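You operate a simulated robot arm through the tools that you are given. There is no shell and no other tool.

Carry out the task below with a simulated robot arm. There is one attempt and no reset: what you move stays moved.

Task
Put things in order on the top of the grey table. At the end: the purple sack clip stands where the blue bearing carton stood; the tall clear pot stands where the purple sack clip stood; the blue bearing carton stands on top of the short white film roll; the pink wiping pad stands where the tall clear pot stood; whatever was shut is shut again. Leave all else as you found it, and nothing knocked over.
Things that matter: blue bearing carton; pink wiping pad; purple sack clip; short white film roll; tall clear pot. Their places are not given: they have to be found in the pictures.

It is judged by the outcome, as a careful person would: the job done as asked, and still so three seconds after it is handed in. It fails if anything else is knocked over, pushed out of place, dropped, spilled or broken.

Robot
A 6-joint arm with a two-finger gripper, fixed in place. Base frame: the origin is on the floor under the middle of its stand, x ahead of it, y to its left, z up; the work surface is at about z = 740. Lengths are in mm, angles in rad, forces in N, time in s.
With the tool pointing down near the work surface it reaches from about 340 to 680 mm from the base axis. Its first joint turns from -1.152 to 1.152 rad. Payload 2.45 kg.
The tool frame sits at the grasp point between the pads (the TCP): z along the fingers, y along the line on which they close. The tips reach 30 mm beyond it. The gripper opens to 106 mm; its body begins 79 mm behind the TCP.
Orientation is that of the tool frame in the base frame, as a unit quaternion [w, x, y, z]. With the fingers straight down and closing along the base's y, the tool's x points along the base's -x, its y along +y and its z along -z.

Tools
- The arm moves only by the tool play_rows. Its argument "rows" is a list of rows, each a list of 6 numbers: the shift along the tool's x, y, z in cm, then the turn, a rotation vector about the tool's x, y, z in rad. In form: [[x, y, z, rx, ry, rz], ...]. A call has 1 to 20 rows; each row is the pose to reach, as a shift and turn from the pose commanded when the call began, along the tool's axes at that moment. "gripper" is the gripper command, from -1 (shut) to 1 (fully open), values between in proportion, set as the call begins (left out, the last holds). Rows are played at 5 a second. More than 50 mm and 0.15 rad between two rows, or a gripper value outside its range, and nothing of the call is played. Where a pose cannot be reached the arm comes as near as it can. A force on the tool above 40 N (or 10 N above the force at the start of the call, whichever is more), or a blocked arm, ends the call early, and 0.2 s more pass. The fingers move at their own pace (about 153 mm/s each) and stop on an object; they squeeze with about 40 N. The grip force told is the motor's: it shows also when the fingers shut on nothing. Time passes only in rows, and 0.2 s behind the last, so rows that repeat a pose let the fingers close. It gives the time, the measured TCP pose, the force on the tool (base axes), the opening and the grip force at its end, in the units of the frame above (readings bear some noise), with the torque about the TCP (base axes, N m) and any sound that the robot's microphone picked up.
- Cameras (640 x 400 px; columns grow to the right, rows downward): "scene" is fixed at [65.9, 437.9, 1383.1]; the picture's right is [-0.55, -0.84, 0.00], its down [-0.64, 0.42, -0.65] and it looks along [0.54, -0.36, -0.76] (base axes); focal length 362 px, centre (320, 200). "wrist" rides on the gripper at [76, -2, -106] in the tool frame; the picture's right is [0.02, 1.00, 0.00], its down [-0.78, 0.02, -0.62] and it looks along [-0.62, 0.01, 0.78] (tool axes); focal length 247 px, centre (320, 200).
- get_image(camera): a new picture of that camera. It takes no simulated time.
- pixel_to_xyz(camera, pixels): for up to 12 pixels [column, row] of the newest picture of that camera ("zoom" is the newest enlarged one), the place [x, y, z] in the base frame of the surface seen there, good to about 2 mm. It takes no simulated time.
- inspect(camera, box): a new picture of the part [left, top, right, bottom] of that camera's present view, enlarged. It takes no simulated time.
- sign_off(): hands the job in; it is judged then, once.

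Unless the task says otherwise, let go and move clear before handing in.

The tools are called after "Call:" as name(argument=value, ...) on one line, values as JSON. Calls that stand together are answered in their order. play_rows: Moves the arm, as the interface text tells. Its arguments: {"type":"object","properties":{"rows":{"type":"array"},"gripper":{"type":"number"}},"required":["rows"]} The other tools are called the same way: get_image (camera) takes a picture; pixel_to_xyz (camera, pixels) gives the place of the surface under pixels of a picture; inspect (camera, box) takes an enlarged picture of a part of a camera's view; sign_off () hands the job in.

At the start:

```text
t: 0.0
tcp_pos: [306.6, 195.2, 1080.5]
ee_rot: [0.001, 0.001, 1.0, 0.0]
wrist_force: [-0.2, 0.3, -0.4]
torque: [-0.03, 0.01, -0.01]
opening: 106.0
grip_force: 0.0
```

scene: 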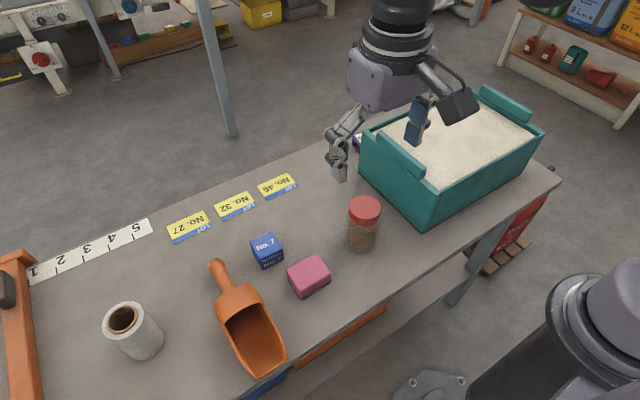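
wrist: 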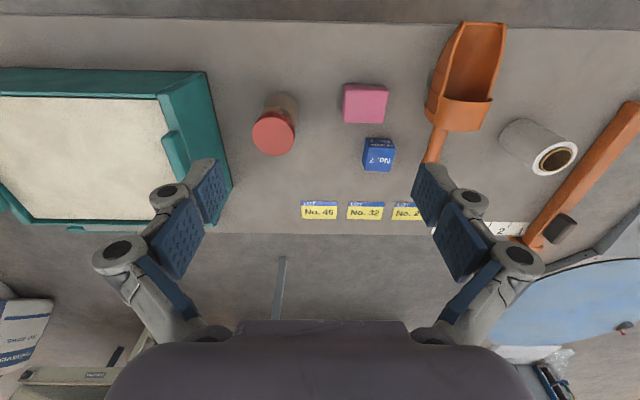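

The scene picture shows the blue carton near (267,250), the pink pad near (309,277), the red-lidded pot near (363,222), the film roll near (133,330), and something purple near (357,142) behind the gripper. I'll enlarge these parts before I move.

Call:
inspect(camera="scene", box=[300, 80, 460, 180])

Call:
inspect(camera="scene", box=[220, 170, 412, 290])

Call:
inspect(camera="wrist", box=[220, 60, 620, 310])

```text
4.00 times, centred on (380, 130) of scene
```

zoom: 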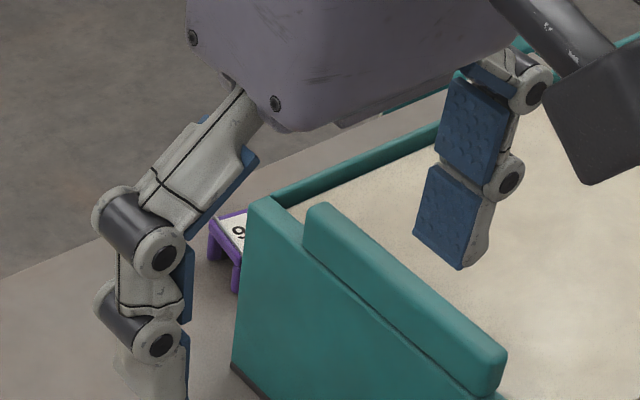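

```text
3.33 times, centred on (316, 230) of scene
```

zoom: 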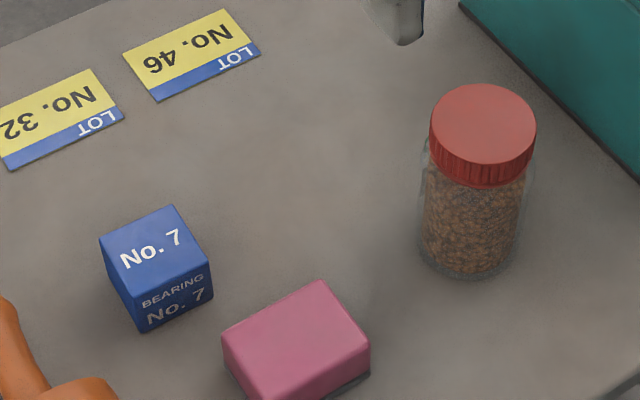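

```text
1.60 times, centred on (420, 185) of wrist
```

zoom: 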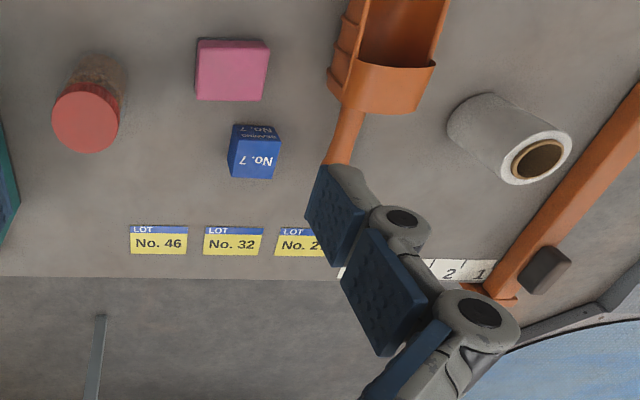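

The purple clip shows at zoom (230,240), partly hidden by the teal box and bearing a white "9…" label. I'll take the positions of everything in the scene picture.

Call:
pixel_to_xyz(camera="scene", pixels=[[266, 241], [268, 262], [310, 270], [365, 207], [362, 245], [123, 318], [145, 345], [358, 140], [355, 147], [360, 180], [440, 215], [545, 130]])

Call:
pixel_to_xyz(camera="wrist", pixels=[[272, 133], [281, 105], [365, 103], [379, 158], [380, 143], [538, 145], [556, 159], [100, 150], [218, 190], [318, 210], [460, 80], [435, 145]])

Call:
inspect(camera="scene", box=[0, 200, 320, 400])

```text
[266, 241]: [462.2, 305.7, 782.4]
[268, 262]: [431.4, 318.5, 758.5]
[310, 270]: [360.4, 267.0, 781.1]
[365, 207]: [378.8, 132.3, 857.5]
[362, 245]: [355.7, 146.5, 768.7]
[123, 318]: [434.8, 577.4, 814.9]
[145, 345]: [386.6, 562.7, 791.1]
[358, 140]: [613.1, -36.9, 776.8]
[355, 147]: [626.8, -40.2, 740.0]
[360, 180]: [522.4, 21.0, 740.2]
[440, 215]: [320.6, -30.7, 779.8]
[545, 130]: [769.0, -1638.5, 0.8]
```

```text
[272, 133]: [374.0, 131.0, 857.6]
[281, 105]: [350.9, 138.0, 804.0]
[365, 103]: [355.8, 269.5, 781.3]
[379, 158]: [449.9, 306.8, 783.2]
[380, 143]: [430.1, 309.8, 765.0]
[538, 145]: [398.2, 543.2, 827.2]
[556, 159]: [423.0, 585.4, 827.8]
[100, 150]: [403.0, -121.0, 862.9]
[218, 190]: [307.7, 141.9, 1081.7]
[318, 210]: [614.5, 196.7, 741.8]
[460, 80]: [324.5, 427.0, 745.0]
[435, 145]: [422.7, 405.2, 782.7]
```

```text
2.00 times, centred on (160, 300) of scene
```

zoom: 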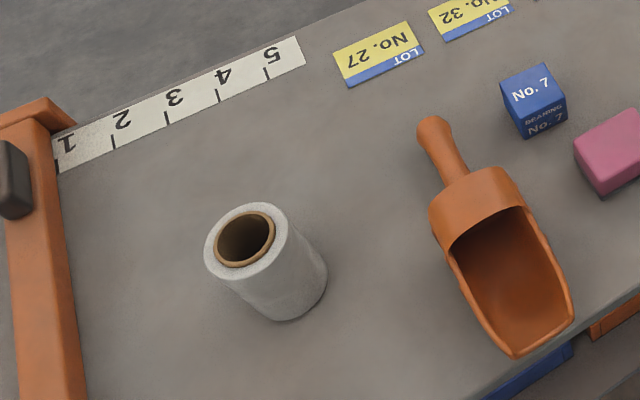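

Most objects are located: carton about (450,308), pad about (358,268), pot about (370,135), roll about (420,568), clip about (613,-37) behind the teal box. I'll move high over the table so the wrist camera can see the clip and the scene camera gets a clear view.

Call:
play_rows(rows=[[-3, -2.5, 0, 0, 0, 0], [-6, -5, 0, 0, 0, 0], [-9, -7.5, 0, 0, 0, 0], [-12, -10, 0, 0, 0, 0], [-15, -12.5, 0, 0, 0, 0], [-18, -15, 0, 0, 0, 0], [-20, -17.5, 0, 0, 0, 0], [-20, -20, 0, 0, 0, 0], [-20, -20, 0, 0, 0, 0]])

Call:
get_image(camera="wrist")

Call:
get_image(camera="scene")

```text
t: 2.0
tcp_pos: [504.9, -6.4, 1082.2]
ee_rot: [0.001, 0.0, 1.0, -0.001]
wrist_force: [0.7, 0.2, 0.8]
torque: [0.0, 0.0, 0.01]
opening: 105.9
grip_force: 0.0
```

```text
taken
```

wrist: 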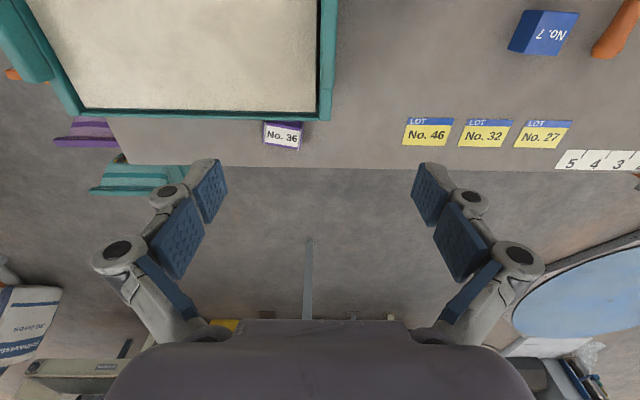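

```text
taken
```

scene: 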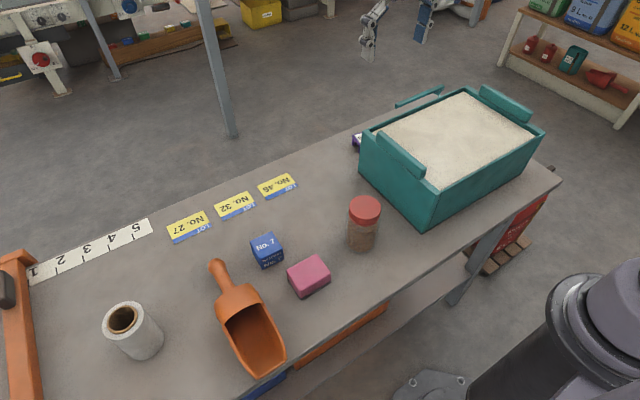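

The wrist picture now shows the purple item with the "No. 36" label at (283,135), right behind the box's rear wall. There is also something purple at (85,130) and something teal at (140,180), which I'll enlarge.

Call:
inspect(camera="wrist", box=[220, 90, 348, 170])

Call:
pixel_to_xyz(camera="zoom", pixels=[[220, 165], [405, 180], [220, 265], [400, 285], [310, 230], [310, 175], [310, 130], [500, 140], [220, 290], [300, 320], [120, 100], [520, 100]])

Call:
inspect(camera="wrist", box=[0, 60, 240, 210])

```text
5.00 times, centred on (284, 130) of wrist
```

zoom: 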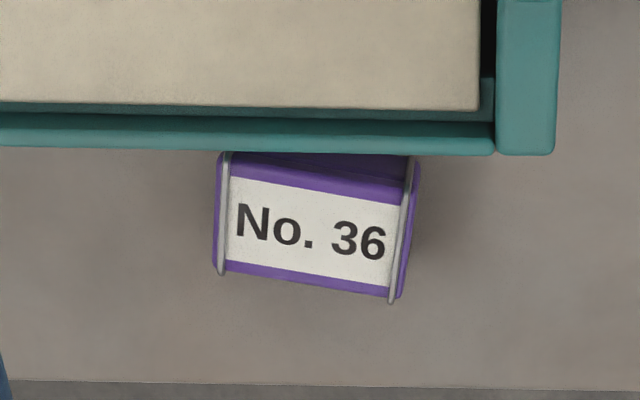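

```text
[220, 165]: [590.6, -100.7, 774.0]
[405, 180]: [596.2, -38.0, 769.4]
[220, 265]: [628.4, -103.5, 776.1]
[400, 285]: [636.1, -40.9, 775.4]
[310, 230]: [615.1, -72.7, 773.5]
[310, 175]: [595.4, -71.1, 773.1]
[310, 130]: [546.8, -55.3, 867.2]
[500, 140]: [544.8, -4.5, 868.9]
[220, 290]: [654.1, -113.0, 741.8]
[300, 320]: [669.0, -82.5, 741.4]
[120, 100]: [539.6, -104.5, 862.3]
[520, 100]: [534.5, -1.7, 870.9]
```

```text
2.67 times, centred on (120, 135) of wrist
```

zoom: 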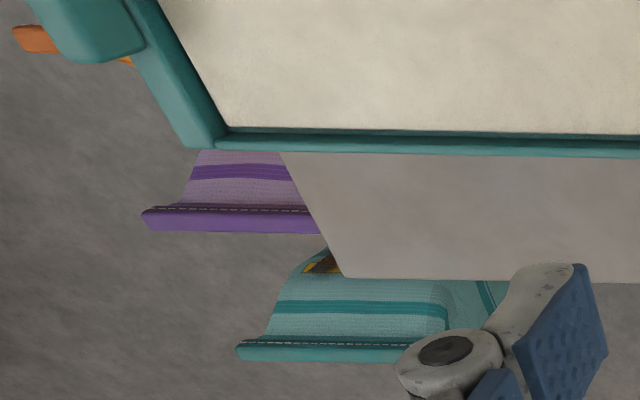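

The clip is about 63 mm wide along y with its top at z≈775, and the box's rear rim sits at x≈547, z≈868. I'll look at the clip from the scene side to make out its shape, and take more points on the other objects.

Call:
inspect(camera="scene", box=[330, 110, 410, 160])

Call:
pixel_to_xyz(camera="zoom", pixels=[[200, 200], [230, 210], [250, 250], [190, 260], [210, 300], [240, 320], [290, 230], [290, 160], [150, 330], [225, 260]])

Call:
inspect(camera="scene", box=[80, 280, 200, 380])

Call:
pixel_to_xyz(camera="zoom", pixels=[[130, 170], [255, 130], [320, 190], [220, 265], [150, 250], [280, 130], [350, 390], [440, 260], [430, 310], [175, 130], [300, 250]])

```text
8.00 times, centred on (370, 135) of scene
```

zoom: 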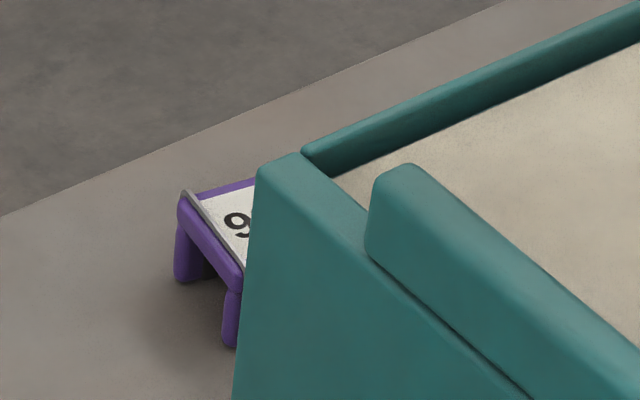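

```text
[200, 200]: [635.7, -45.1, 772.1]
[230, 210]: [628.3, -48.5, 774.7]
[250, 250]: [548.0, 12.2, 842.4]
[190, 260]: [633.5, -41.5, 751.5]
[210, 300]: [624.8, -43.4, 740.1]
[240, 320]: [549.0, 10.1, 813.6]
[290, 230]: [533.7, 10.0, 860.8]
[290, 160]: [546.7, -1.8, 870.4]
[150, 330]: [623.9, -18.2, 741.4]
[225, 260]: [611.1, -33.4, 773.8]
```

```text
4.00 times, centred on (140, 330) of scene
```

zoom: 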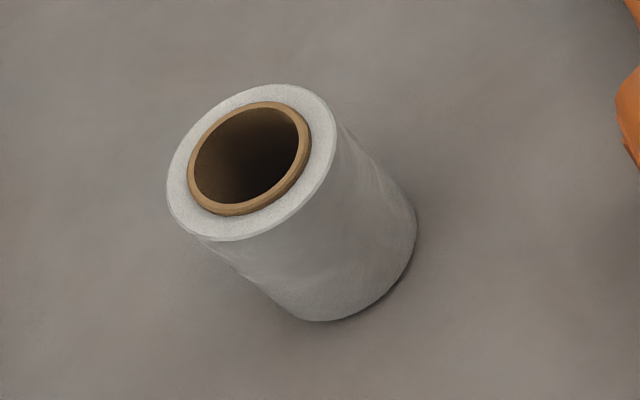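

```text
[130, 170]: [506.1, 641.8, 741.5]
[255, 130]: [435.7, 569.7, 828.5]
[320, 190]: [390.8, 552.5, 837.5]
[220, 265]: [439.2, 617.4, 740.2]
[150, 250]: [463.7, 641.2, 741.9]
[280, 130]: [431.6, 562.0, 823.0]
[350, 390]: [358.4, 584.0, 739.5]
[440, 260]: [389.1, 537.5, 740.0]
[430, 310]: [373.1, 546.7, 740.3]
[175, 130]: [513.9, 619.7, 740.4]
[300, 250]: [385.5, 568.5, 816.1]
```

The clip is a small stool shape, a top plate on corner legs, with its nearest edge at y≈-40. Next I'll measure the roll's rim, and the carton, pad and pot edges, more finely.

Call:
inspect(camera="scene", box=[60, 280, 220, 380])

Call:
pixel_to_xyz(camera="zoom", pixels=[[174, 190], [328, 140], [290, 92], [215, 233], [182, 160], [325, 175], [230, 100], [270, 222], [290, 312], [340, 316], [408, 240], [250, 150]])

Call:
inspect(camera="scene", box=[230, 220, 350, 310])

Call:
pixel_to_xyz(camera="zoom", pixels=[[110, 83], [203, 65], [150, 140], [240, 115], [165, 185], [245, 155], [260, 240], [410, 175], [335, 310], [450, 265], [340, 345], [448, 290]])

Call:
inspect(camera="scene", box=[310, 180, 422, 260])

Call:
pixel_to_xyz(camera="zoom", pixels=[[225, 120], [390, 125], [310, 80], [310, 170], [310, 215], [310, 240], [310, 300], [300, 370], [215, 300], [380, 300], [225, 360], [360, 380]])

```text
4.00 times, centred on (140, 330) of scene
```

zoom: 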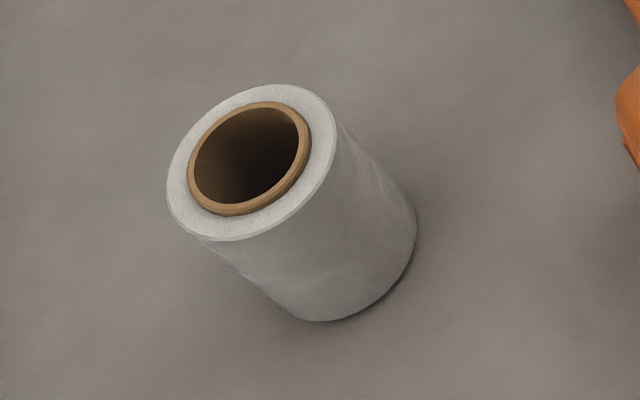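

```text
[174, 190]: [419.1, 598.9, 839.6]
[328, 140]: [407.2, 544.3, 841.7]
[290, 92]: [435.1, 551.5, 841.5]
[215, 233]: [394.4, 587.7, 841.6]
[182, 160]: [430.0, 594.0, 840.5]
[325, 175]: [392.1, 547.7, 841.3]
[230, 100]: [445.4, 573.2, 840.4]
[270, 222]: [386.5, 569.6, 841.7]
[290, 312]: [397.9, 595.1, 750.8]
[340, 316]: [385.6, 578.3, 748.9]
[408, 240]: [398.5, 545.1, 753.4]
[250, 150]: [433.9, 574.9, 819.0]
```

```text
4.44 times, centred on (290, 265) of scene
```

zoom: 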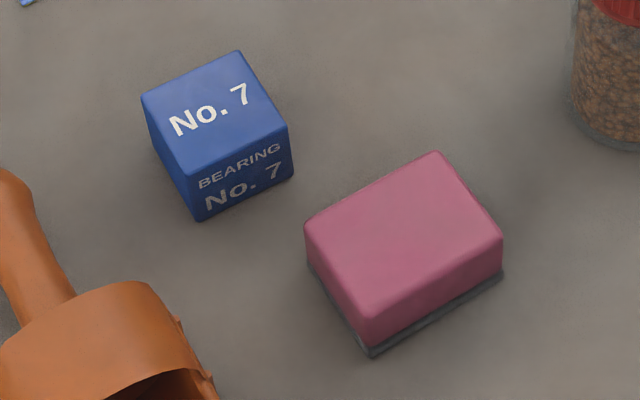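

```text
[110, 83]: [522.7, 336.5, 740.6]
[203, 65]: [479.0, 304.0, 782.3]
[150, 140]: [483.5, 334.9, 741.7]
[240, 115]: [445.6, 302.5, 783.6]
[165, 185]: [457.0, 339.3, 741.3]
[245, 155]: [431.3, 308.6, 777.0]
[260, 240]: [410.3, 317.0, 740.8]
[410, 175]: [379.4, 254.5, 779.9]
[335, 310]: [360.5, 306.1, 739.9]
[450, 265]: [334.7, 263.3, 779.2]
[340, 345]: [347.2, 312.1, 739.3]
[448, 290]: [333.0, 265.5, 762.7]
```

```text
5.00 times, centred on (366, 220) of scene
```

zoom: 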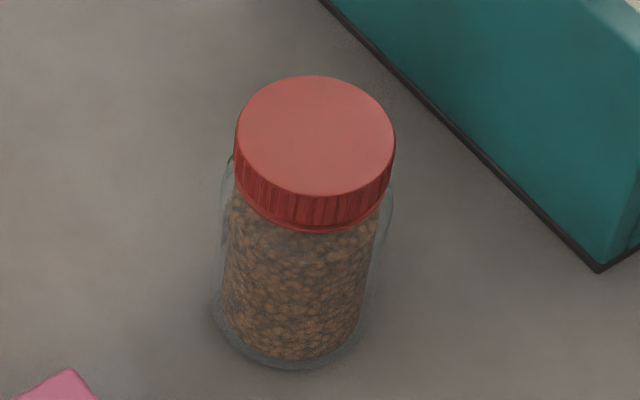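

```text
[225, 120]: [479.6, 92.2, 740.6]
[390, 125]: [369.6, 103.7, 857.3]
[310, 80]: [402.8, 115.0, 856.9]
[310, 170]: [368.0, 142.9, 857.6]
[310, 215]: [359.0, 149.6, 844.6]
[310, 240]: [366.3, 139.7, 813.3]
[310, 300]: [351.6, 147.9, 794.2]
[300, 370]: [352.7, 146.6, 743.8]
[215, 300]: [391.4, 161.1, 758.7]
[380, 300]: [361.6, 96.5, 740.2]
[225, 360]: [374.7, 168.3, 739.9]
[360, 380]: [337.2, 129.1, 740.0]
```

The roll's rim is at z≈841 with its centre near (414,571), so about 705 mm out, beyond the stated reach near the surface. Before I pick anything up I'll carry the empty gripper high over the roll to see how far the arm really reaches there.

Call:
play_rows(rows=[[0.65, 4.12, 0.57, 0, 0, -0.067], [1.3, 8.24, 1.14, 0, 0, -0.134], [1.95, 12.36, 1.71, 0, 0, -0.201], [2.6, 16.49, 2.29, 0, 0, -0.269], [3.25, 20.6, 2.86, 0, 0, -0.336], [3.9, 24.7, 3.43, 0, 0, -0.403], [4.55, 28.85, 4, 0, 0, -0.47], [5.2, 33, 4.57, 0, 0, -0.537], [5.85, 37.1, 5.14, 0, 0, -0.604], [6.5, 41.2, 5.71, 0, 0, -0.671], [7.15, 45.3, 6.29, 0, 0, -0.739], [7.8, 49.5, 6.86, 0, 0, -0.806], [8.45, 53.6, 7.43, 0, 0, -0.873], [9.1, 57.7, 8, 0, 0, -0.94], [9.1, 57.7, 8, 0, 0, -0.94]])

Call:
get_image(camera="wrist")

Call:
get_image(camera="scene")

```text
t: 5.2
tcp_pos: [395.7, 545.4, 990.8]
ee_rot: [0.001, -0.453, 0.892, 0.0]
wrist_force: [0.4, -0.3, -0.2]
torque: [-0.03, 0.0, 0.01]
opening: 106.1
grip_force: 0.1
out of reach, approached as far as the arm can: row 13, 14, 15
```

```text
taken
```

wrist: 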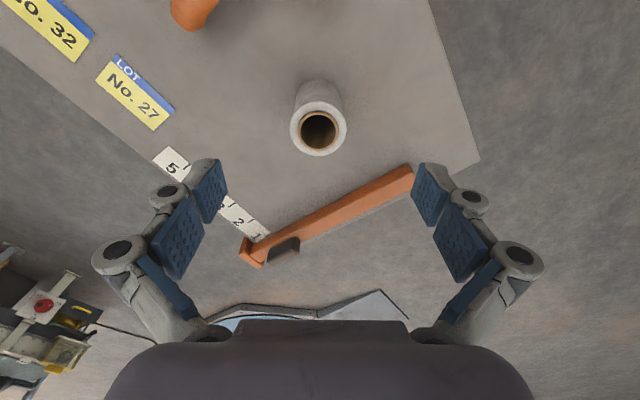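

```text
taken
```

scene: 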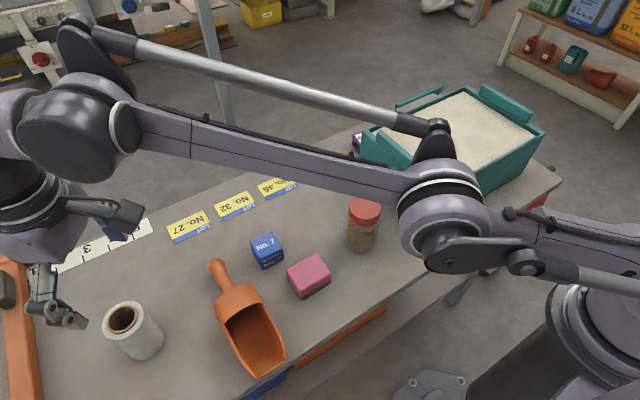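

The arm stopped at about 674 mm from its axis with the tool straight down, roughly 31 mm short of the roll's centre (roll seen upright at wrist (318,120)). I'll try leaning the fingers outward, a turn about the closing axis, to see if that gains the reach.

Call:
play_rows(rows=[[0, 0, 0, 0, -0.1, 0], [0, 0, 0, 0, -0.2, 0], [0, 0, 0, 0, -0.3, 0], [0, 0, 0, 0, -0.3, 0]])

```text
t: 6.2
tcp_pos: [395.9, 546.0, 990.9]
ee_rot: [0.135, -0.447, 0.882, 0.067]
wrist_force: [0.2, -0.2, -0.4]
torque: [-0.02, 0.0, 0.02]
opening: 105.8
grip_force: 0.1
```

The lean is accepted and the commanded pose is now the reached one, leaning 0.3 rad outward at 674 mm. I'll check where the orange rail near the roll lies, then move outward and part-way down, still above the roll.

Call:
pixel_to_xyz(camera="scene", pixels=[[25, 340], [20, 262], [5, 290], [40, 390], [10, 320]])

Call:
play_rows(rows=[[-1, 0, 0.3, 0, 0, 0], [-2, 0, 0.6, 0, 0, 0], [-2.96, 0, 0.92, 0, 0, 0], [-2.96, 0, 0.92, 0, 0, 0]])

Call:
get_image(camera="scene")

Call:
get_image(camera="wrist")

```text
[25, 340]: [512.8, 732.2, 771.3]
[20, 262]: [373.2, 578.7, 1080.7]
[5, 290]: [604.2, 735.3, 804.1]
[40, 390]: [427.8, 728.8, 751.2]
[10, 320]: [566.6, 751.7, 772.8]
```

```text
t: 7.2
tcp_pos: [415.8, 570.7, 990.6]
ee_rot: [0.135, -0.446, 0.882, 0.066]
wrist_force: [-0.1, -0.2, 0.3]
torque: [-0.04, -0.03, 0.0]
opening: 106.0
grip_force: 0.2
```

```text
taken
```

scene: 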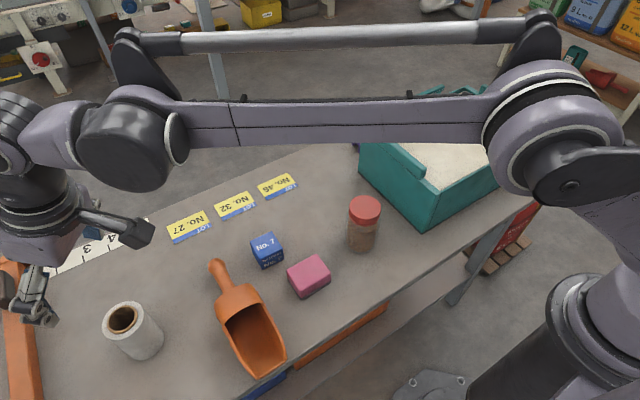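

```text
taken
```

wrist: 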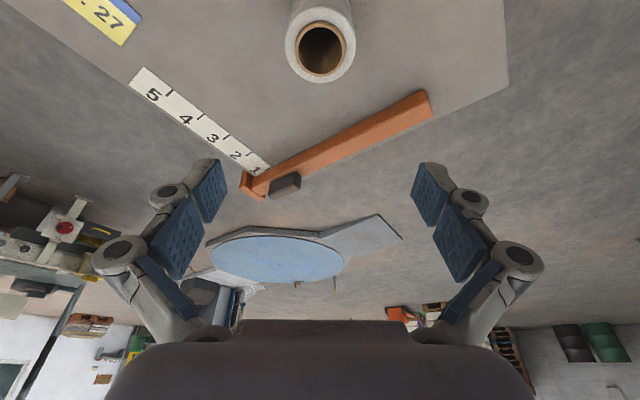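

At a 0.3 rad lean the arm reaches (415.8, 570.7), right over the roll, and the orange rail at y≈730 is out of the way. I'll test lower, stopping with the tips about 25 mm above the roll's rim.

Call:
play_rows(rows=[[0.7, 0, 2.27, 0, 0, 0], [1.4, 0, 4.54, 0, 0, 0], [2.1, 0, 6.8, 0, 0, 0], [2.8, 0, 9.07, 0, 0, 0], [2.8, 0, 9.07, 0, 0, 0]])

Call:
inspect(camera="scene", box=[0, 200, 240, 400])

```text
t: 8.4
tcp_pos: [414.6, 572.4, 894.8]
ee_rot: [0.134, -0.448, 0.881, 0.068]
wrist_force: [-0.4, -0.5, 0.4]
torque: [-0.02, 0.0, -0.03]
opening: 105.8
grip_force: 0.1
```

```text
2.00 times, centred on (120, 300) of scene
```

zoom: 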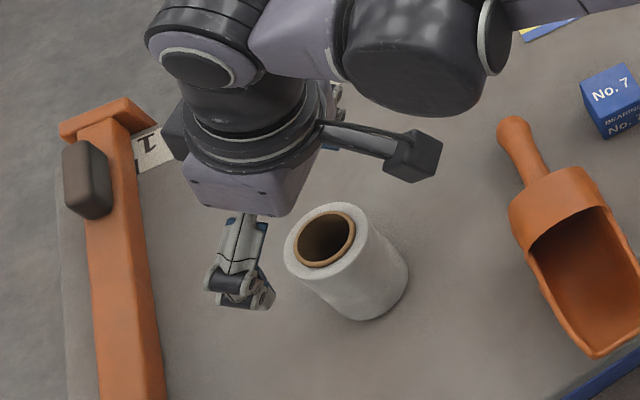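

The leaned pose holds at (414.6, 572.4, 894.8), so the carton can be set on the roll if I grip it with this same lean. I'll lift, turn back to close along base y, and go above the carton with the opening narrowed to about 76 mm.

Call:
play_rows(rows=[[-1.0, 0, -3.2, 0, 0, 0], [-2.0, 0, -6.4, 0, 0, 0], [-2.96, 0, -9.55, 0, 0, 0], [-0.41, -2.36, -9.36, 0.035, 0, 0.112], [2.14, -4.71, -9.17, 0.0695, 0, 0.225], [4.69, -7.07, -8.98, 0.104, 0, 0.337], [7.25, -9.43, -8.79, 0.139, 0, 0.45], [9.8, -11.78, -8.59, 0.174, 0, 0.562], [12.35, -14.14, -8.4, 0.2085, 0, 0.674], [14.9, -16.49, -8.21, 0.243, 0, 0.787], [17.45, -18.85, -8.02, 0.278, 0, 0.899], [17.45, -18.85, -8.02, 0.278, 0, 0.899]], gripper=0.43)

Call:
get_image(camera="wrist")

Call:
get_image(camera="scene")

```text
t: 11.0
tcp_pos: [454.4, 305.5, 921.7]
ee_rot: [0.151, 0.002, 0.989, 0.0]
wrist_force: [-1.0, 0.5, -0.2]
torque: [0.03, 0.0, 0.0]
opening: 75.6
grip_force: 0.1
```

```text
taken
```

wrist: 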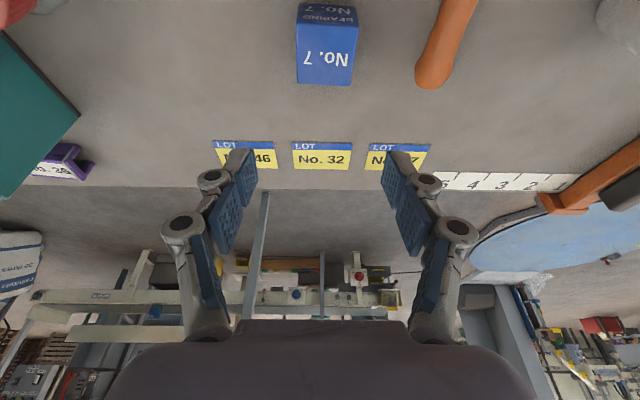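

```text
taken
```

scene: 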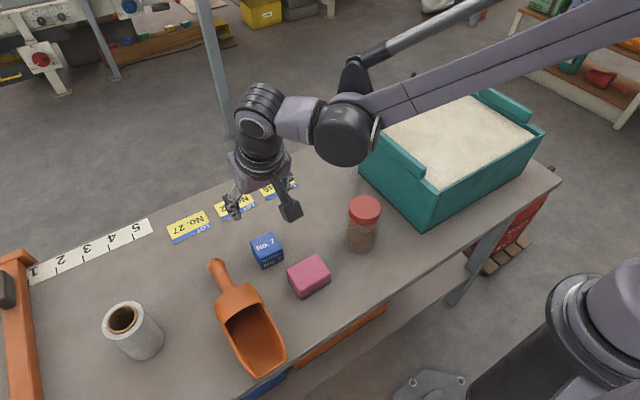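

The tool is above the carton, which appears at wrist (327,50). I'll take its face edges and the scoop handle from this closer view.

Call:
inspect(camera="wrist", box=[260, 0, 488, 140])

Call:
pixel_to_xyz(camera="wrist", pixels=[[299, 50], [353, 50], [298, 80], [350, 82], [325, 82], [327, 26], [328, 12], [300, 26], [420, 80], [436, 86], [418, 60], [345, 145]])

```text
2.81 times, centred on (374, 70) of wrist
```

zoom: 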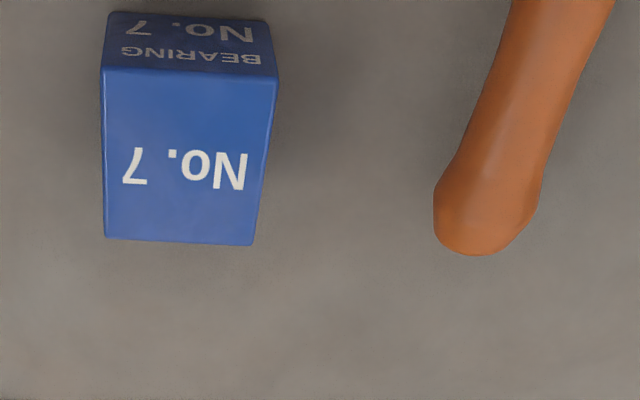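

```text
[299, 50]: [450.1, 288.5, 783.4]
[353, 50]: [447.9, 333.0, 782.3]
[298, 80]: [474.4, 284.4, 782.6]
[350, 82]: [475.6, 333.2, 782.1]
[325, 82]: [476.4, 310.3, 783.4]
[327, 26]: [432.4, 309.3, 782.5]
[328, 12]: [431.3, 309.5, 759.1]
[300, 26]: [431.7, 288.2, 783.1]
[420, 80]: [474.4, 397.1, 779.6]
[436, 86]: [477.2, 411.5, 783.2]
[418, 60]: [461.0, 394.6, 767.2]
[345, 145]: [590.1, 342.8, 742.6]
```

The carton spans x≈431–478 and y≈284–334 with its top at 783, and the scoop handle begins at y≈394, clear of the fingers. I'll descend most of the way, leaning, and look before the last part.

Call:
play_rows(rows=[[1.18, 0.09, 3.44, 0, 0, 0], [2.36, 0.18, 6.89, 0, 0, 0], [3.3, 0.27, 9.65, 0, 0, 0], [4.02, 0.35, 11.71, 0, 0, 0], [4.02, 0.35, 11.71, 0, 0, 0]])

Call:
get_image(camera="wrist")

Call:
inspect(camera="scene", box=[190, 170, 382, 290])

```text
t: 12.2
tcp_pos: [451.2, 310.1, 796.3]
ee_rot: [0.151, 0.001, 0.989, 0.0]
wrist_force: [-0.2, 0.1, 0.0]
torque: [-0.01, -0.01, -0.04]
opening: 75.7
grip_force: 0.1
```

```text
taken
```

wrist: 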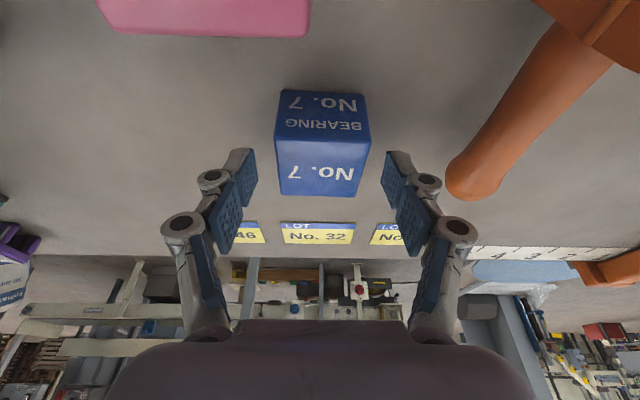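

```text
3.33 times, centred on (286, 230) of scene
```

zoom: 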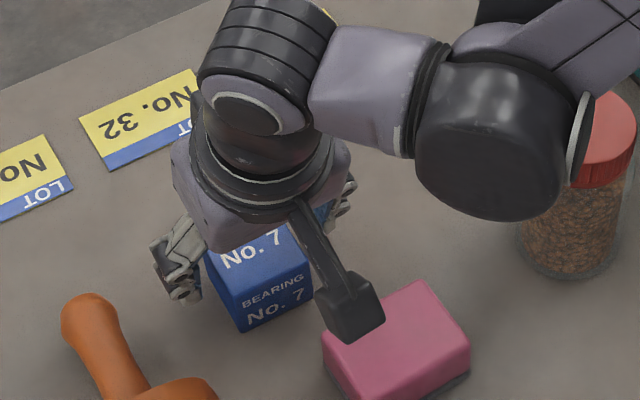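

The carton sits centred between the pads (wrist columns 250 and 388, carton at 322), and the camera is well above the pink pad. I'll go down the last 20 mm and then close.

Call:
play_rows(rows=[[0.32, 0, 0.95, 0, 0, 0], [0.65, -0.05, 1.91, 0, 0, 0], [0.65, -0.05, 1.91, 0, 0, 0]])

Call:
play_rows(rows=[[0, 0, 0, 0, 0, 0], [0, 0, 0, 0, 0, 0], [0, 0, 0, 0, 0, 0]], gripper=-1)

Call:
get_image(camera="wrist")

```text
t: 13.0
tcp_pos: [450.8, 309.9, 776.0]
ee_rot: [0.15, 0.001, 0.989, 0.0]
wrist_force: [0.3, -0.1, -0.3]
torque: [-0.03, 0.02, 0.0]
opening: 75.4
grip_force: 0.0
```

```text
t: 13.8
tcp_pos: [450.5, 309.7, 776.9]
ee_rot: [0.15, 0.0, 0.989, 0.0]
wrist_force: [0.4, 0.3, 3.5]
torque: [0.11, -0.08, 0.03]
opening: 49.0
grip_force: 39.7
```

```text
taken
```

wrist: 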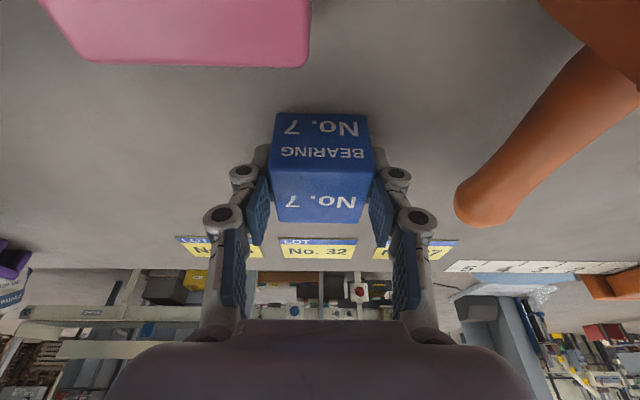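

The carton is gripped at 49 mm opening with 39.7 N. I'll lift straight up by about 150 mm.

Call:
play_rows(rows=[[-0.59, 0, -1.91, 0, 0, 0], [-1.48, 0, -4.77, 0, 0, 0], [-2.66, 0, -8.6, 0, 0, 0], [-3.55, 0, -11.46, 0, 0, 0], [-4.43, 0, -14.32, 0, 0, 0], [-4.43, 0, -14.32, 0, 0, 0]])

Call:
get_image(camera="wrist")

```text
t: 15.2
tcp_pos: [450.5, 308.3, 926.4]
ee_rot: [0.151, 0.0, 0.989, 0.001]
wrist_force: [0.6, -0.3, -2.0]
torque: [-0.02, 0.01, -0.01]
opening: 48.9
grip_force: 39.9
```

```text
taken
```

wrist: 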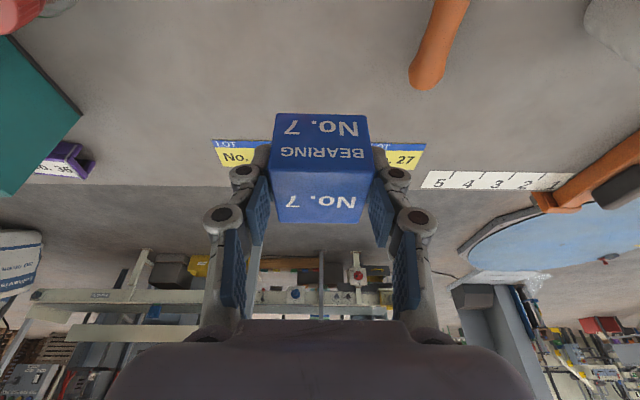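

The carton is held squarely in the pads (wrist rows 115–220) with no slip. Now I'll turn the base and carry it above the roll, keeping the same lean.

Call:
play_rows(rows=[[0.34, 3.23, -0.55, -0.0349, 0, -0.1126], [0.68, 6.46, -1.1, -0.0697, 0, -0.2253], [1.01, 9.69, -1.65, -0.1046, 0, -0.3379], [1.35, 12.93, -2.2, -0.1394, 0, -0.4506], [1.69, 16.16, -2.74, -0.1743, 0, -0.5632], [2.03, 19.39, -3.29, -0.2091, 0, -0.6758], [2.36, 22.62, -3.84, -0.244, 0, -0.7885], [2.7, 25.85, -4.39, -0.2788, 0, -0.9011], [2.7, 25.85, -4.39, -0.2788, 0, -0.9011]])

Call:
get_image(camera="wrist")

Call:
get_image(camera="scene")

```text
t: 17.2
tcp_pos: [410.0, 567.6, 960.9]
ee_rot: [0.134, -0.45, 0.881, 0.068]
wrist_force: [-0.7, -0.8, -0.9]
torque: [-0.03, 0.0, -0.02]
opening: 48.9
grip_force: 40.1
```

```text
taken
```

wrist: 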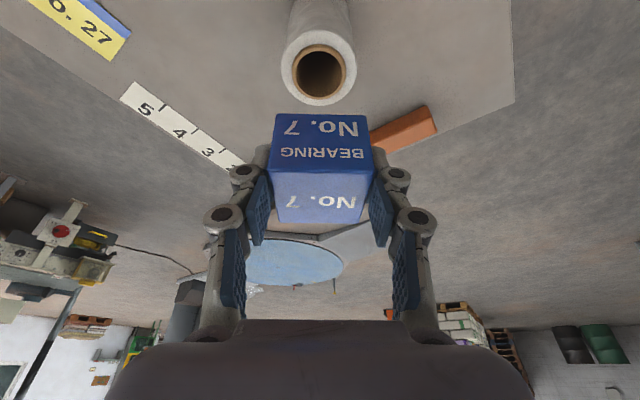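

```text
taken
```

scene: 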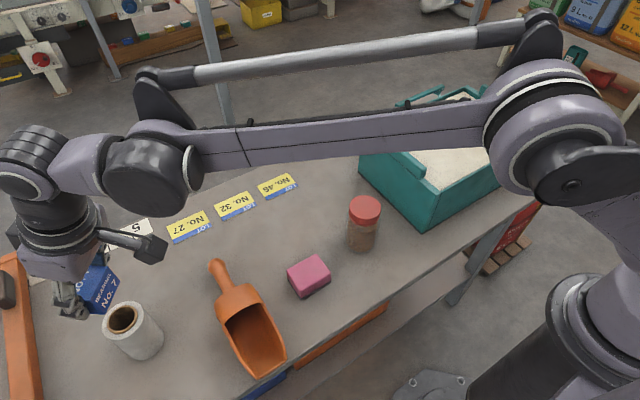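

The carton is above the roll, whose rim shows at wrist (319,72). I'll measure the rim again from this view to place the carton's centre over it.

Call:
pixel_to_xyz(camera="wrist", pixels=[[286, 72], [352, 72], [319, 101], [318, 38], [297, 95], [343, 95], [296, 48], [343, 48]])

Call:
inspect(camera="wrist", box=[240, 0, 400, 130])

```text
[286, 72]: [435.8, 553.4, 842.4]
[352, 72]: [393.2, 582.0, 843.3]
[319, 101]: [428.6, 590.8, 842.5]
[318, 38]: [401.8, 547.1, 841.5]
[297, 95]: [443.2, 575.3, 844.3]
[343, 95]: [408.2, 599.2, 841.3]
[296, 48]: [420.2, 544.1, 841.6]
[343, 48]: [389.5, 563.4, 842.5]
```

```text
3.08 times, centred on (320, 65) of wrist
```

zoom: 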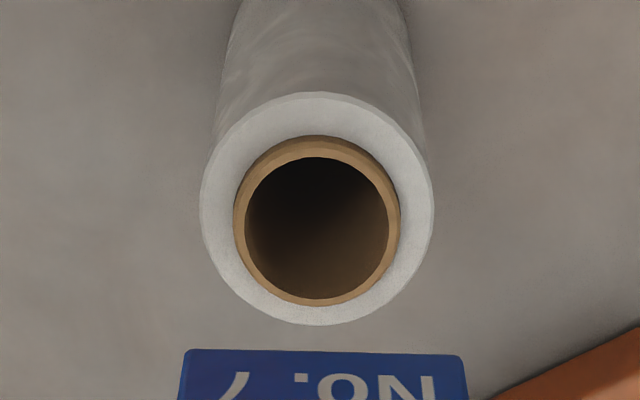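

The rim centre averages about (414.5, 570) at z≈842, and the carton is within a couple of millimetres of being over it. I'll lower to just above contact.

Call:
play_rows(rows=[[0.59, 0, 1.91, 0, 0, 0], [1.18, 0, 3.82, 0, 0, 0], [1.77, 0, 5.73, 0, 0, 0], [2.1, 0, 6.78, 0, 0, 0], [2.25, 0, 7.26, 0, 0, 0], [2.25, 0, 7.26, 0, 0, 0]])

Call:
inspect(camera="scene", box=[40, 240, 200, 370])

Call:
get_image(camera="wrist")

```text
t: 18.6
tcp_pos: [411.4, 567.4, 885.0]
ee_rot: [0.135, -0.447, 0.882, 0.067]
wrist_force: [-0.6, 0.5, -2.9]
torque: [0.0, 0.04, -0.02]
opening: 49.0
grip_force: 40.0
```

```text
3.08 times, centred on (120, 305) of scene
```

zoom: 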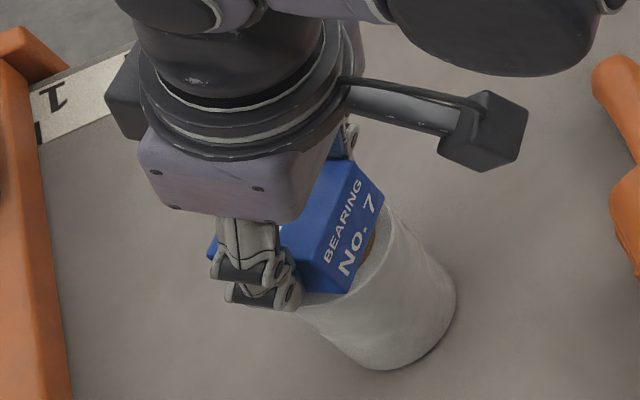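

```text
taken
```

wrist: 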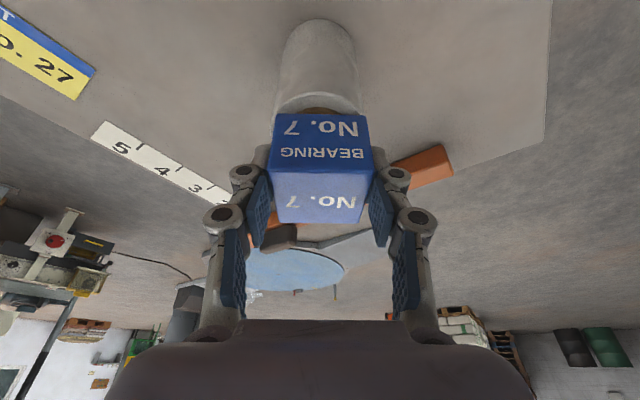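

The carton is about 6–7 mm above the rim. I'll measure its lower front edge against the rim's near edge to check the centring before touching down.

Call:
pixel_to_xyz(camera="wrist", pixels=[[322, 118], [285, 118], [360, 118], [320, 97], [320, 94], [320, 109], [282, 100], [360, 100], [322, 168], [322, 220], [276, 108], [363, 108]])

Call:
inspect(camera="wrist", box=[240, 60, 400, 160])

Call:
inspect(camera="scene", box=[90, 280, 186, 340])

```text
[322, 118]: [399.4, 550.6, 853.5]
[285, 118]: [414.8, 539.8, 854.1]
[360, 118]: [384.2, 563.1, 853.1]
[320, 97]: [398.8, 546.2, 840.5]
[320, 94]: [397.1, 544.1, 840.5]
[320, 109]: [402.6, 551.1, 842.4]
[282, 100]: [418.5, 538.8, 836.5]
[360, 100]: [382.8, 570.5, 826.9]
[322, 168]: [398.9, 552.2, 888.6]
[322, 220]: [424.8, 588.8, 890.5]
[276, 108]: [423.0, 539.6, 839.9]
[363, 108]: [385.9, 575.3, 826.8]
```

```text
4.00 times, centred on (320, 110) of wrist
```

zoom: 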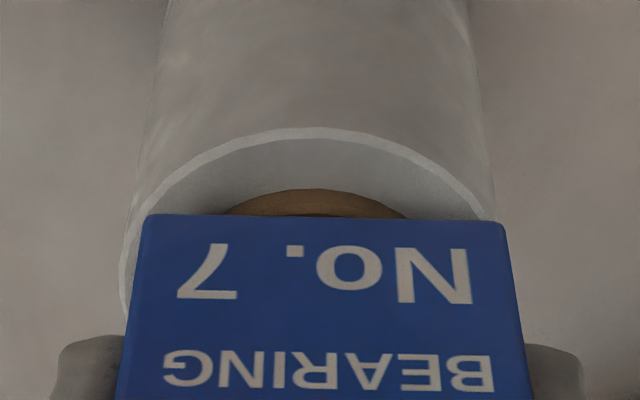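

```text
6.67 times, centred on (138, 310) of scene
```

zoom: 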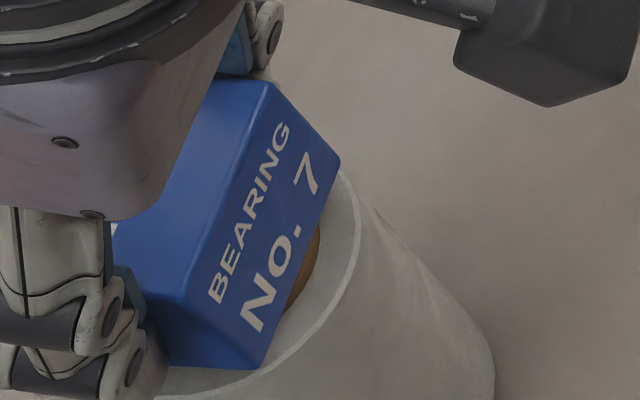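

The carton's front face is at r≈680 with the rim's near edge at r≈673, which centres it radially, and it sits about 2 mm too far to the picture's right. I'll shift it by 2 mm and lower in small steps until I feel contact.

Call:
play_rows(rows=[[0.0, -0.2, 0.0, 0, 0, 0], [0.074, -0.2, 0.239, 0, 0, 0], [0.133, -0.2, 0.43, 0, 0, 0], [0.133, -0.2, 0.43, 0, 0, 0]])

Call:
play_rows(rows=[[0.03, 0, 0.0955, 0, 0, 0], [0.044, 0, 0.143, 0, 0, 0], [0.044, 0, 0.143, 0, 0, 0]])

```text
t: 19.6
tcp_pos: [414.7, 566.6, 882.5]
ee_rot: [0.136, -0.448, 0.881, 0.068]
wrist_force: [-0.3, -1.4, 17.1]
torque: [0.28, 0.24, 0.01]
opening: 49.0
grip_force: 39.8
```

```text
t: 20.4
tcp_pos: [413.5, 567.4, 879.8]
ee_rot: [0.135, -0.448, 0.881, 0.068]
wrist_force: [0.2, 0.6, 39.3]
torque: [0.21, -0.19, -0.04]
opening: 49.2
grip_force: 40.0
```

Contact came a little early: the tool now feels 39 N upward at z≈879.8. I'll ease up about 2 mm to shed that load before releasing.

Call:
play_rows(rows=[[-0.03, 0, -0.0955, 0, 0, 0], [-0.053, 0, -0.172, 0, 0, 0], [-0.053, 0, -0.172, 0, 0, 0]])

Call:
inspect(camera="scene", box=[74, 270, 202, 350])

Call:
inspect(camera="wrist", box=[240, 60, 400, 160])

```text
t: 21.2
tcp_pos: [413.5, 566.2, 879.8]
ee_rot: [0.134, -0.448, 0.881, 0.067]
wrist_force: [2.9, 3.6, 17.1]
torque: [0.43, -0.34, -0.03]
opening: 48.8
grip_force: 39.8
```

```text
5.00 times, centred on (138, 310) of scene
```

zoom: 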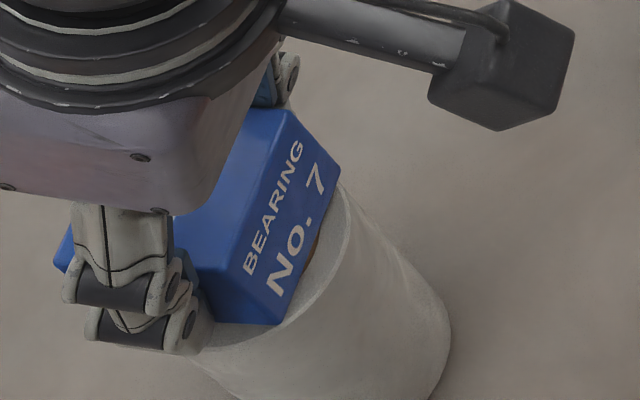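

```text
4.00 times, centred on (320, 110) of wrist
```

zoom: 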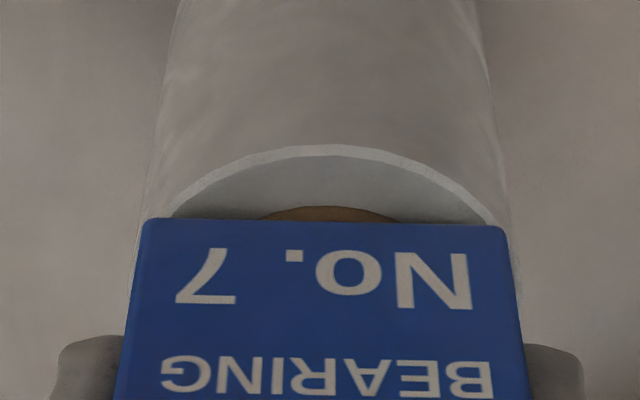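

Force is down to 17 N, and the carton sits centred on the roll in the wrist view. I'll ease up a little more before opening.

Call:
play_rows(rows=[[-0.02, 0, -0.0668, 0, 0, 0], [-0.0355, 0, -0.115, 0, 0, 0], [-0.0355, 0, -0.115, 0, 0, 0]])

```text
t: 22.0
tcp_pos: [412.7, 566.8, 881.3]
ee_rot: [0.133, -0.449, 0.881, 0.067]
wrist_force: [0.2, 0.7, -0.5]
torque: [0.01, -0.01, 0.02]
opening: 48.9
grip_force: 39.6
```

The tool force is near zero, so the carton is resting on the roll. I'll open the fingers modestly and check.

Call:
play_rows(rows=[[0, 0, 0, 0, 0, 0], [0, 0, 0, 0, 0, 0], [0, 0, 0, 0, 0, 0]], gripper=0.35)

Call:
get_image(camera="wrist")

Call:
inspect(camera="scene", box=[74, 270, 202, 350])

```text
t: 22.8
tcp_pos: [413.2, 565.4, 881.4]
ee_rot: [0.133, -0.448, 0.881, 0.068]
wrist_force: [-0.4, 0.4, 1.2]
torque: [0.02, 0.02, -0.02]
opening: 71.6
grip_force: 0.0
```

```text
taken
```

wrist: 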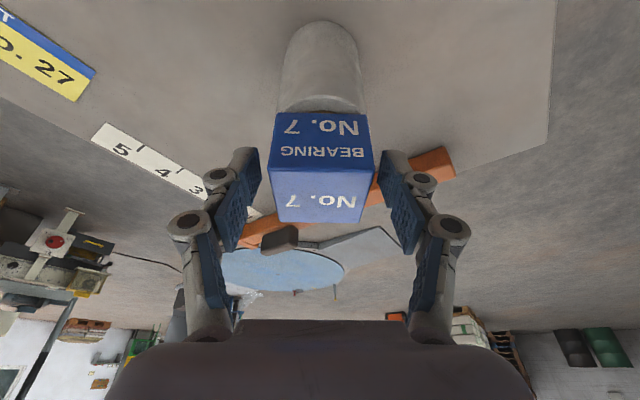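

```text
5.00 times, centred on (138, 310) of scene
```

zoom: 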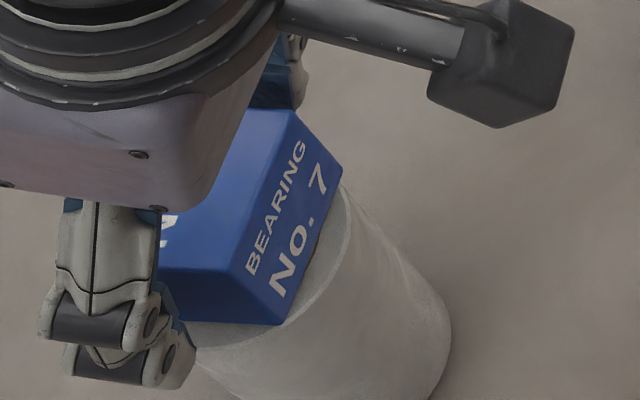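

The fingers are clear of the carton on both sides and it has stayed put. I'll withdraw straight back along the fingers and check.

Call:
play_rows(rows=[[0, 0, -1.5, 0, 0, 0], [0, 0, -4, 0, 0, 0], [0, 0, -8, 0, 0, 0], [0, 0, -12, 0, 0, 0], [0, 0, -16, 0, 0, 0], [0, 0, -16, 0, 0, 0]])

Call:
get_image(camera="wrist")

Call:
get_image(camera="scene")

```text
t: 24.2
tcp_pos: [383.9, 528.7, 1035.1]
ee_rot: [0.135, -0.448, 0.881, 0.067]
wrist_force: [0.0, 0.4, -0.5]
torque: [0.01, 0.0, -0.02]
opening: 71.6
grip_force: 0.0
```

```text
taken
```

wrist: 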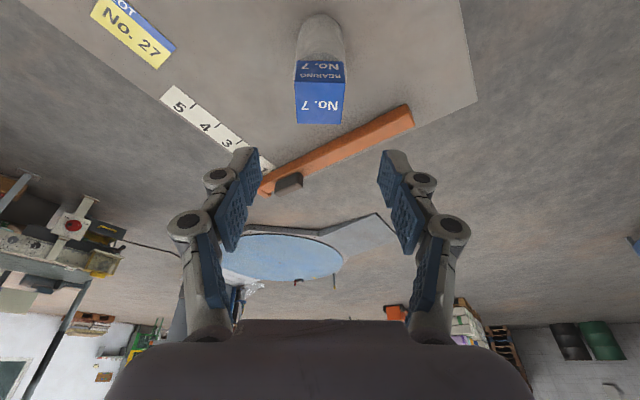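

```text
taken
```

scene: 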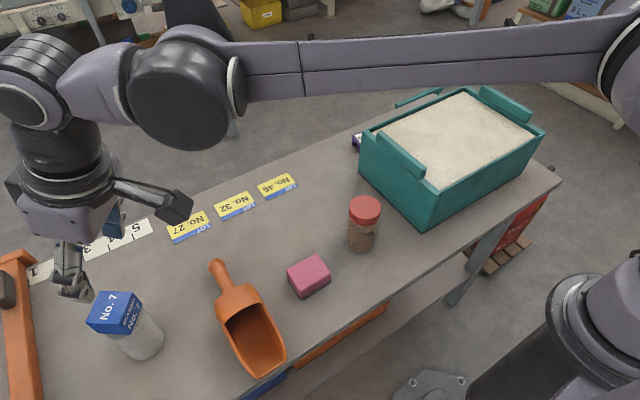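

The carton now stands on the roll (scene (117,315), wrist (320,92)). Before going behind the box I want the gripper's thickness and the carton's seating, so I'll enlarge both.

Call:
inspect(camera="scene", box=[0, 100, 200, 225])

Call:
pixel_to_xyz(camera="scene", pixels=[[22, 200], [100, 215], [60, 230], [115, 190], [175, 210], [160, 205], [190, 205], [60, 190], [30, 225], [90, 230]])

Call:
inspect(camera="scene", box=[60, 270, 188, 370])

Call:
pixel_to_xyz(camera="zoom", pixels=[[180, 120], [300, 90], [330, 170], [195, 210], [240, 150], [300, 200], [250, 250], [340, 190]])

```text
3.20 times, centred on (100, 162) of scene
```

zoom: 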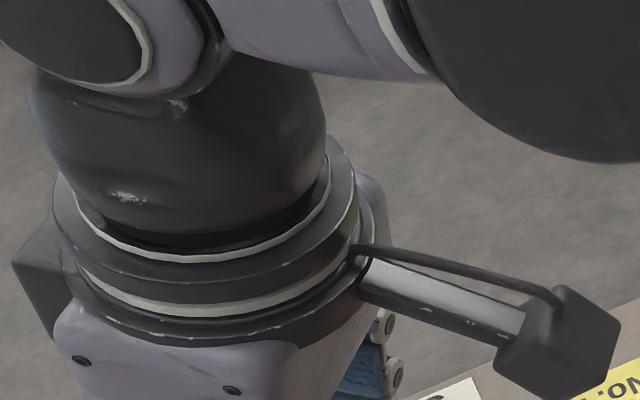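

```text
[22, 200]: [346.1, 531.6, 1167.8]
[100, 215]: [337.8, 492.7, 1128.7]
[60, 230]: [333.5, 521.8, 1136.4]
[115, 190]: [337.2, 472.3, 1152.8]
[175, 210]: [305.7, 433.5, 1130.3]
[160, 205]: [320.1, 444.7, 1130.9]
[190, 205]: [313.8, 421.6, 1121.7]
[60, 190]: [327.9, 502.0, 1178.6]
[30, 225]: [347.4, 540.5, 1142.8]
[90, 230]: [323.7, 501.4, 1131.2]
```

```text
4.00 times, centred on (124, 320) of scene
```

zoom: 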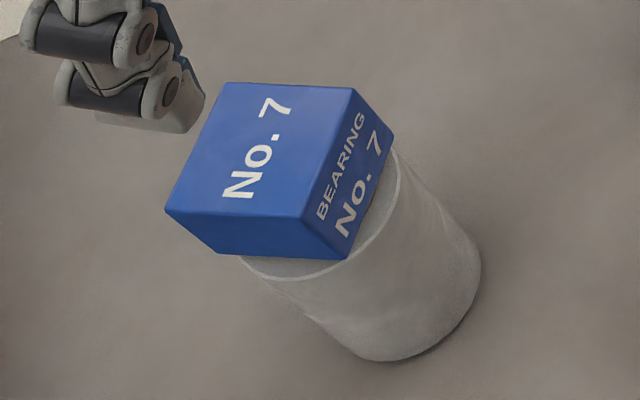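

```text
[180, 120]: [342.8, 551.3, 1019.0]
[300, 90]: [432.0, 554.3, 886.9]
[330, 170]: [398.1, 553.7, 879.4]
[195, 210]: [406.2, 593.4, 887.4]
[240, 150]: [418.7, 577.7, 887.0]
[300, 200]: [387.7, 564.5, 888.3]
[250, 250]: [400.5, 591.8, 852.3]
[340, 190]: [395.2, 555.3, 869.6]
```

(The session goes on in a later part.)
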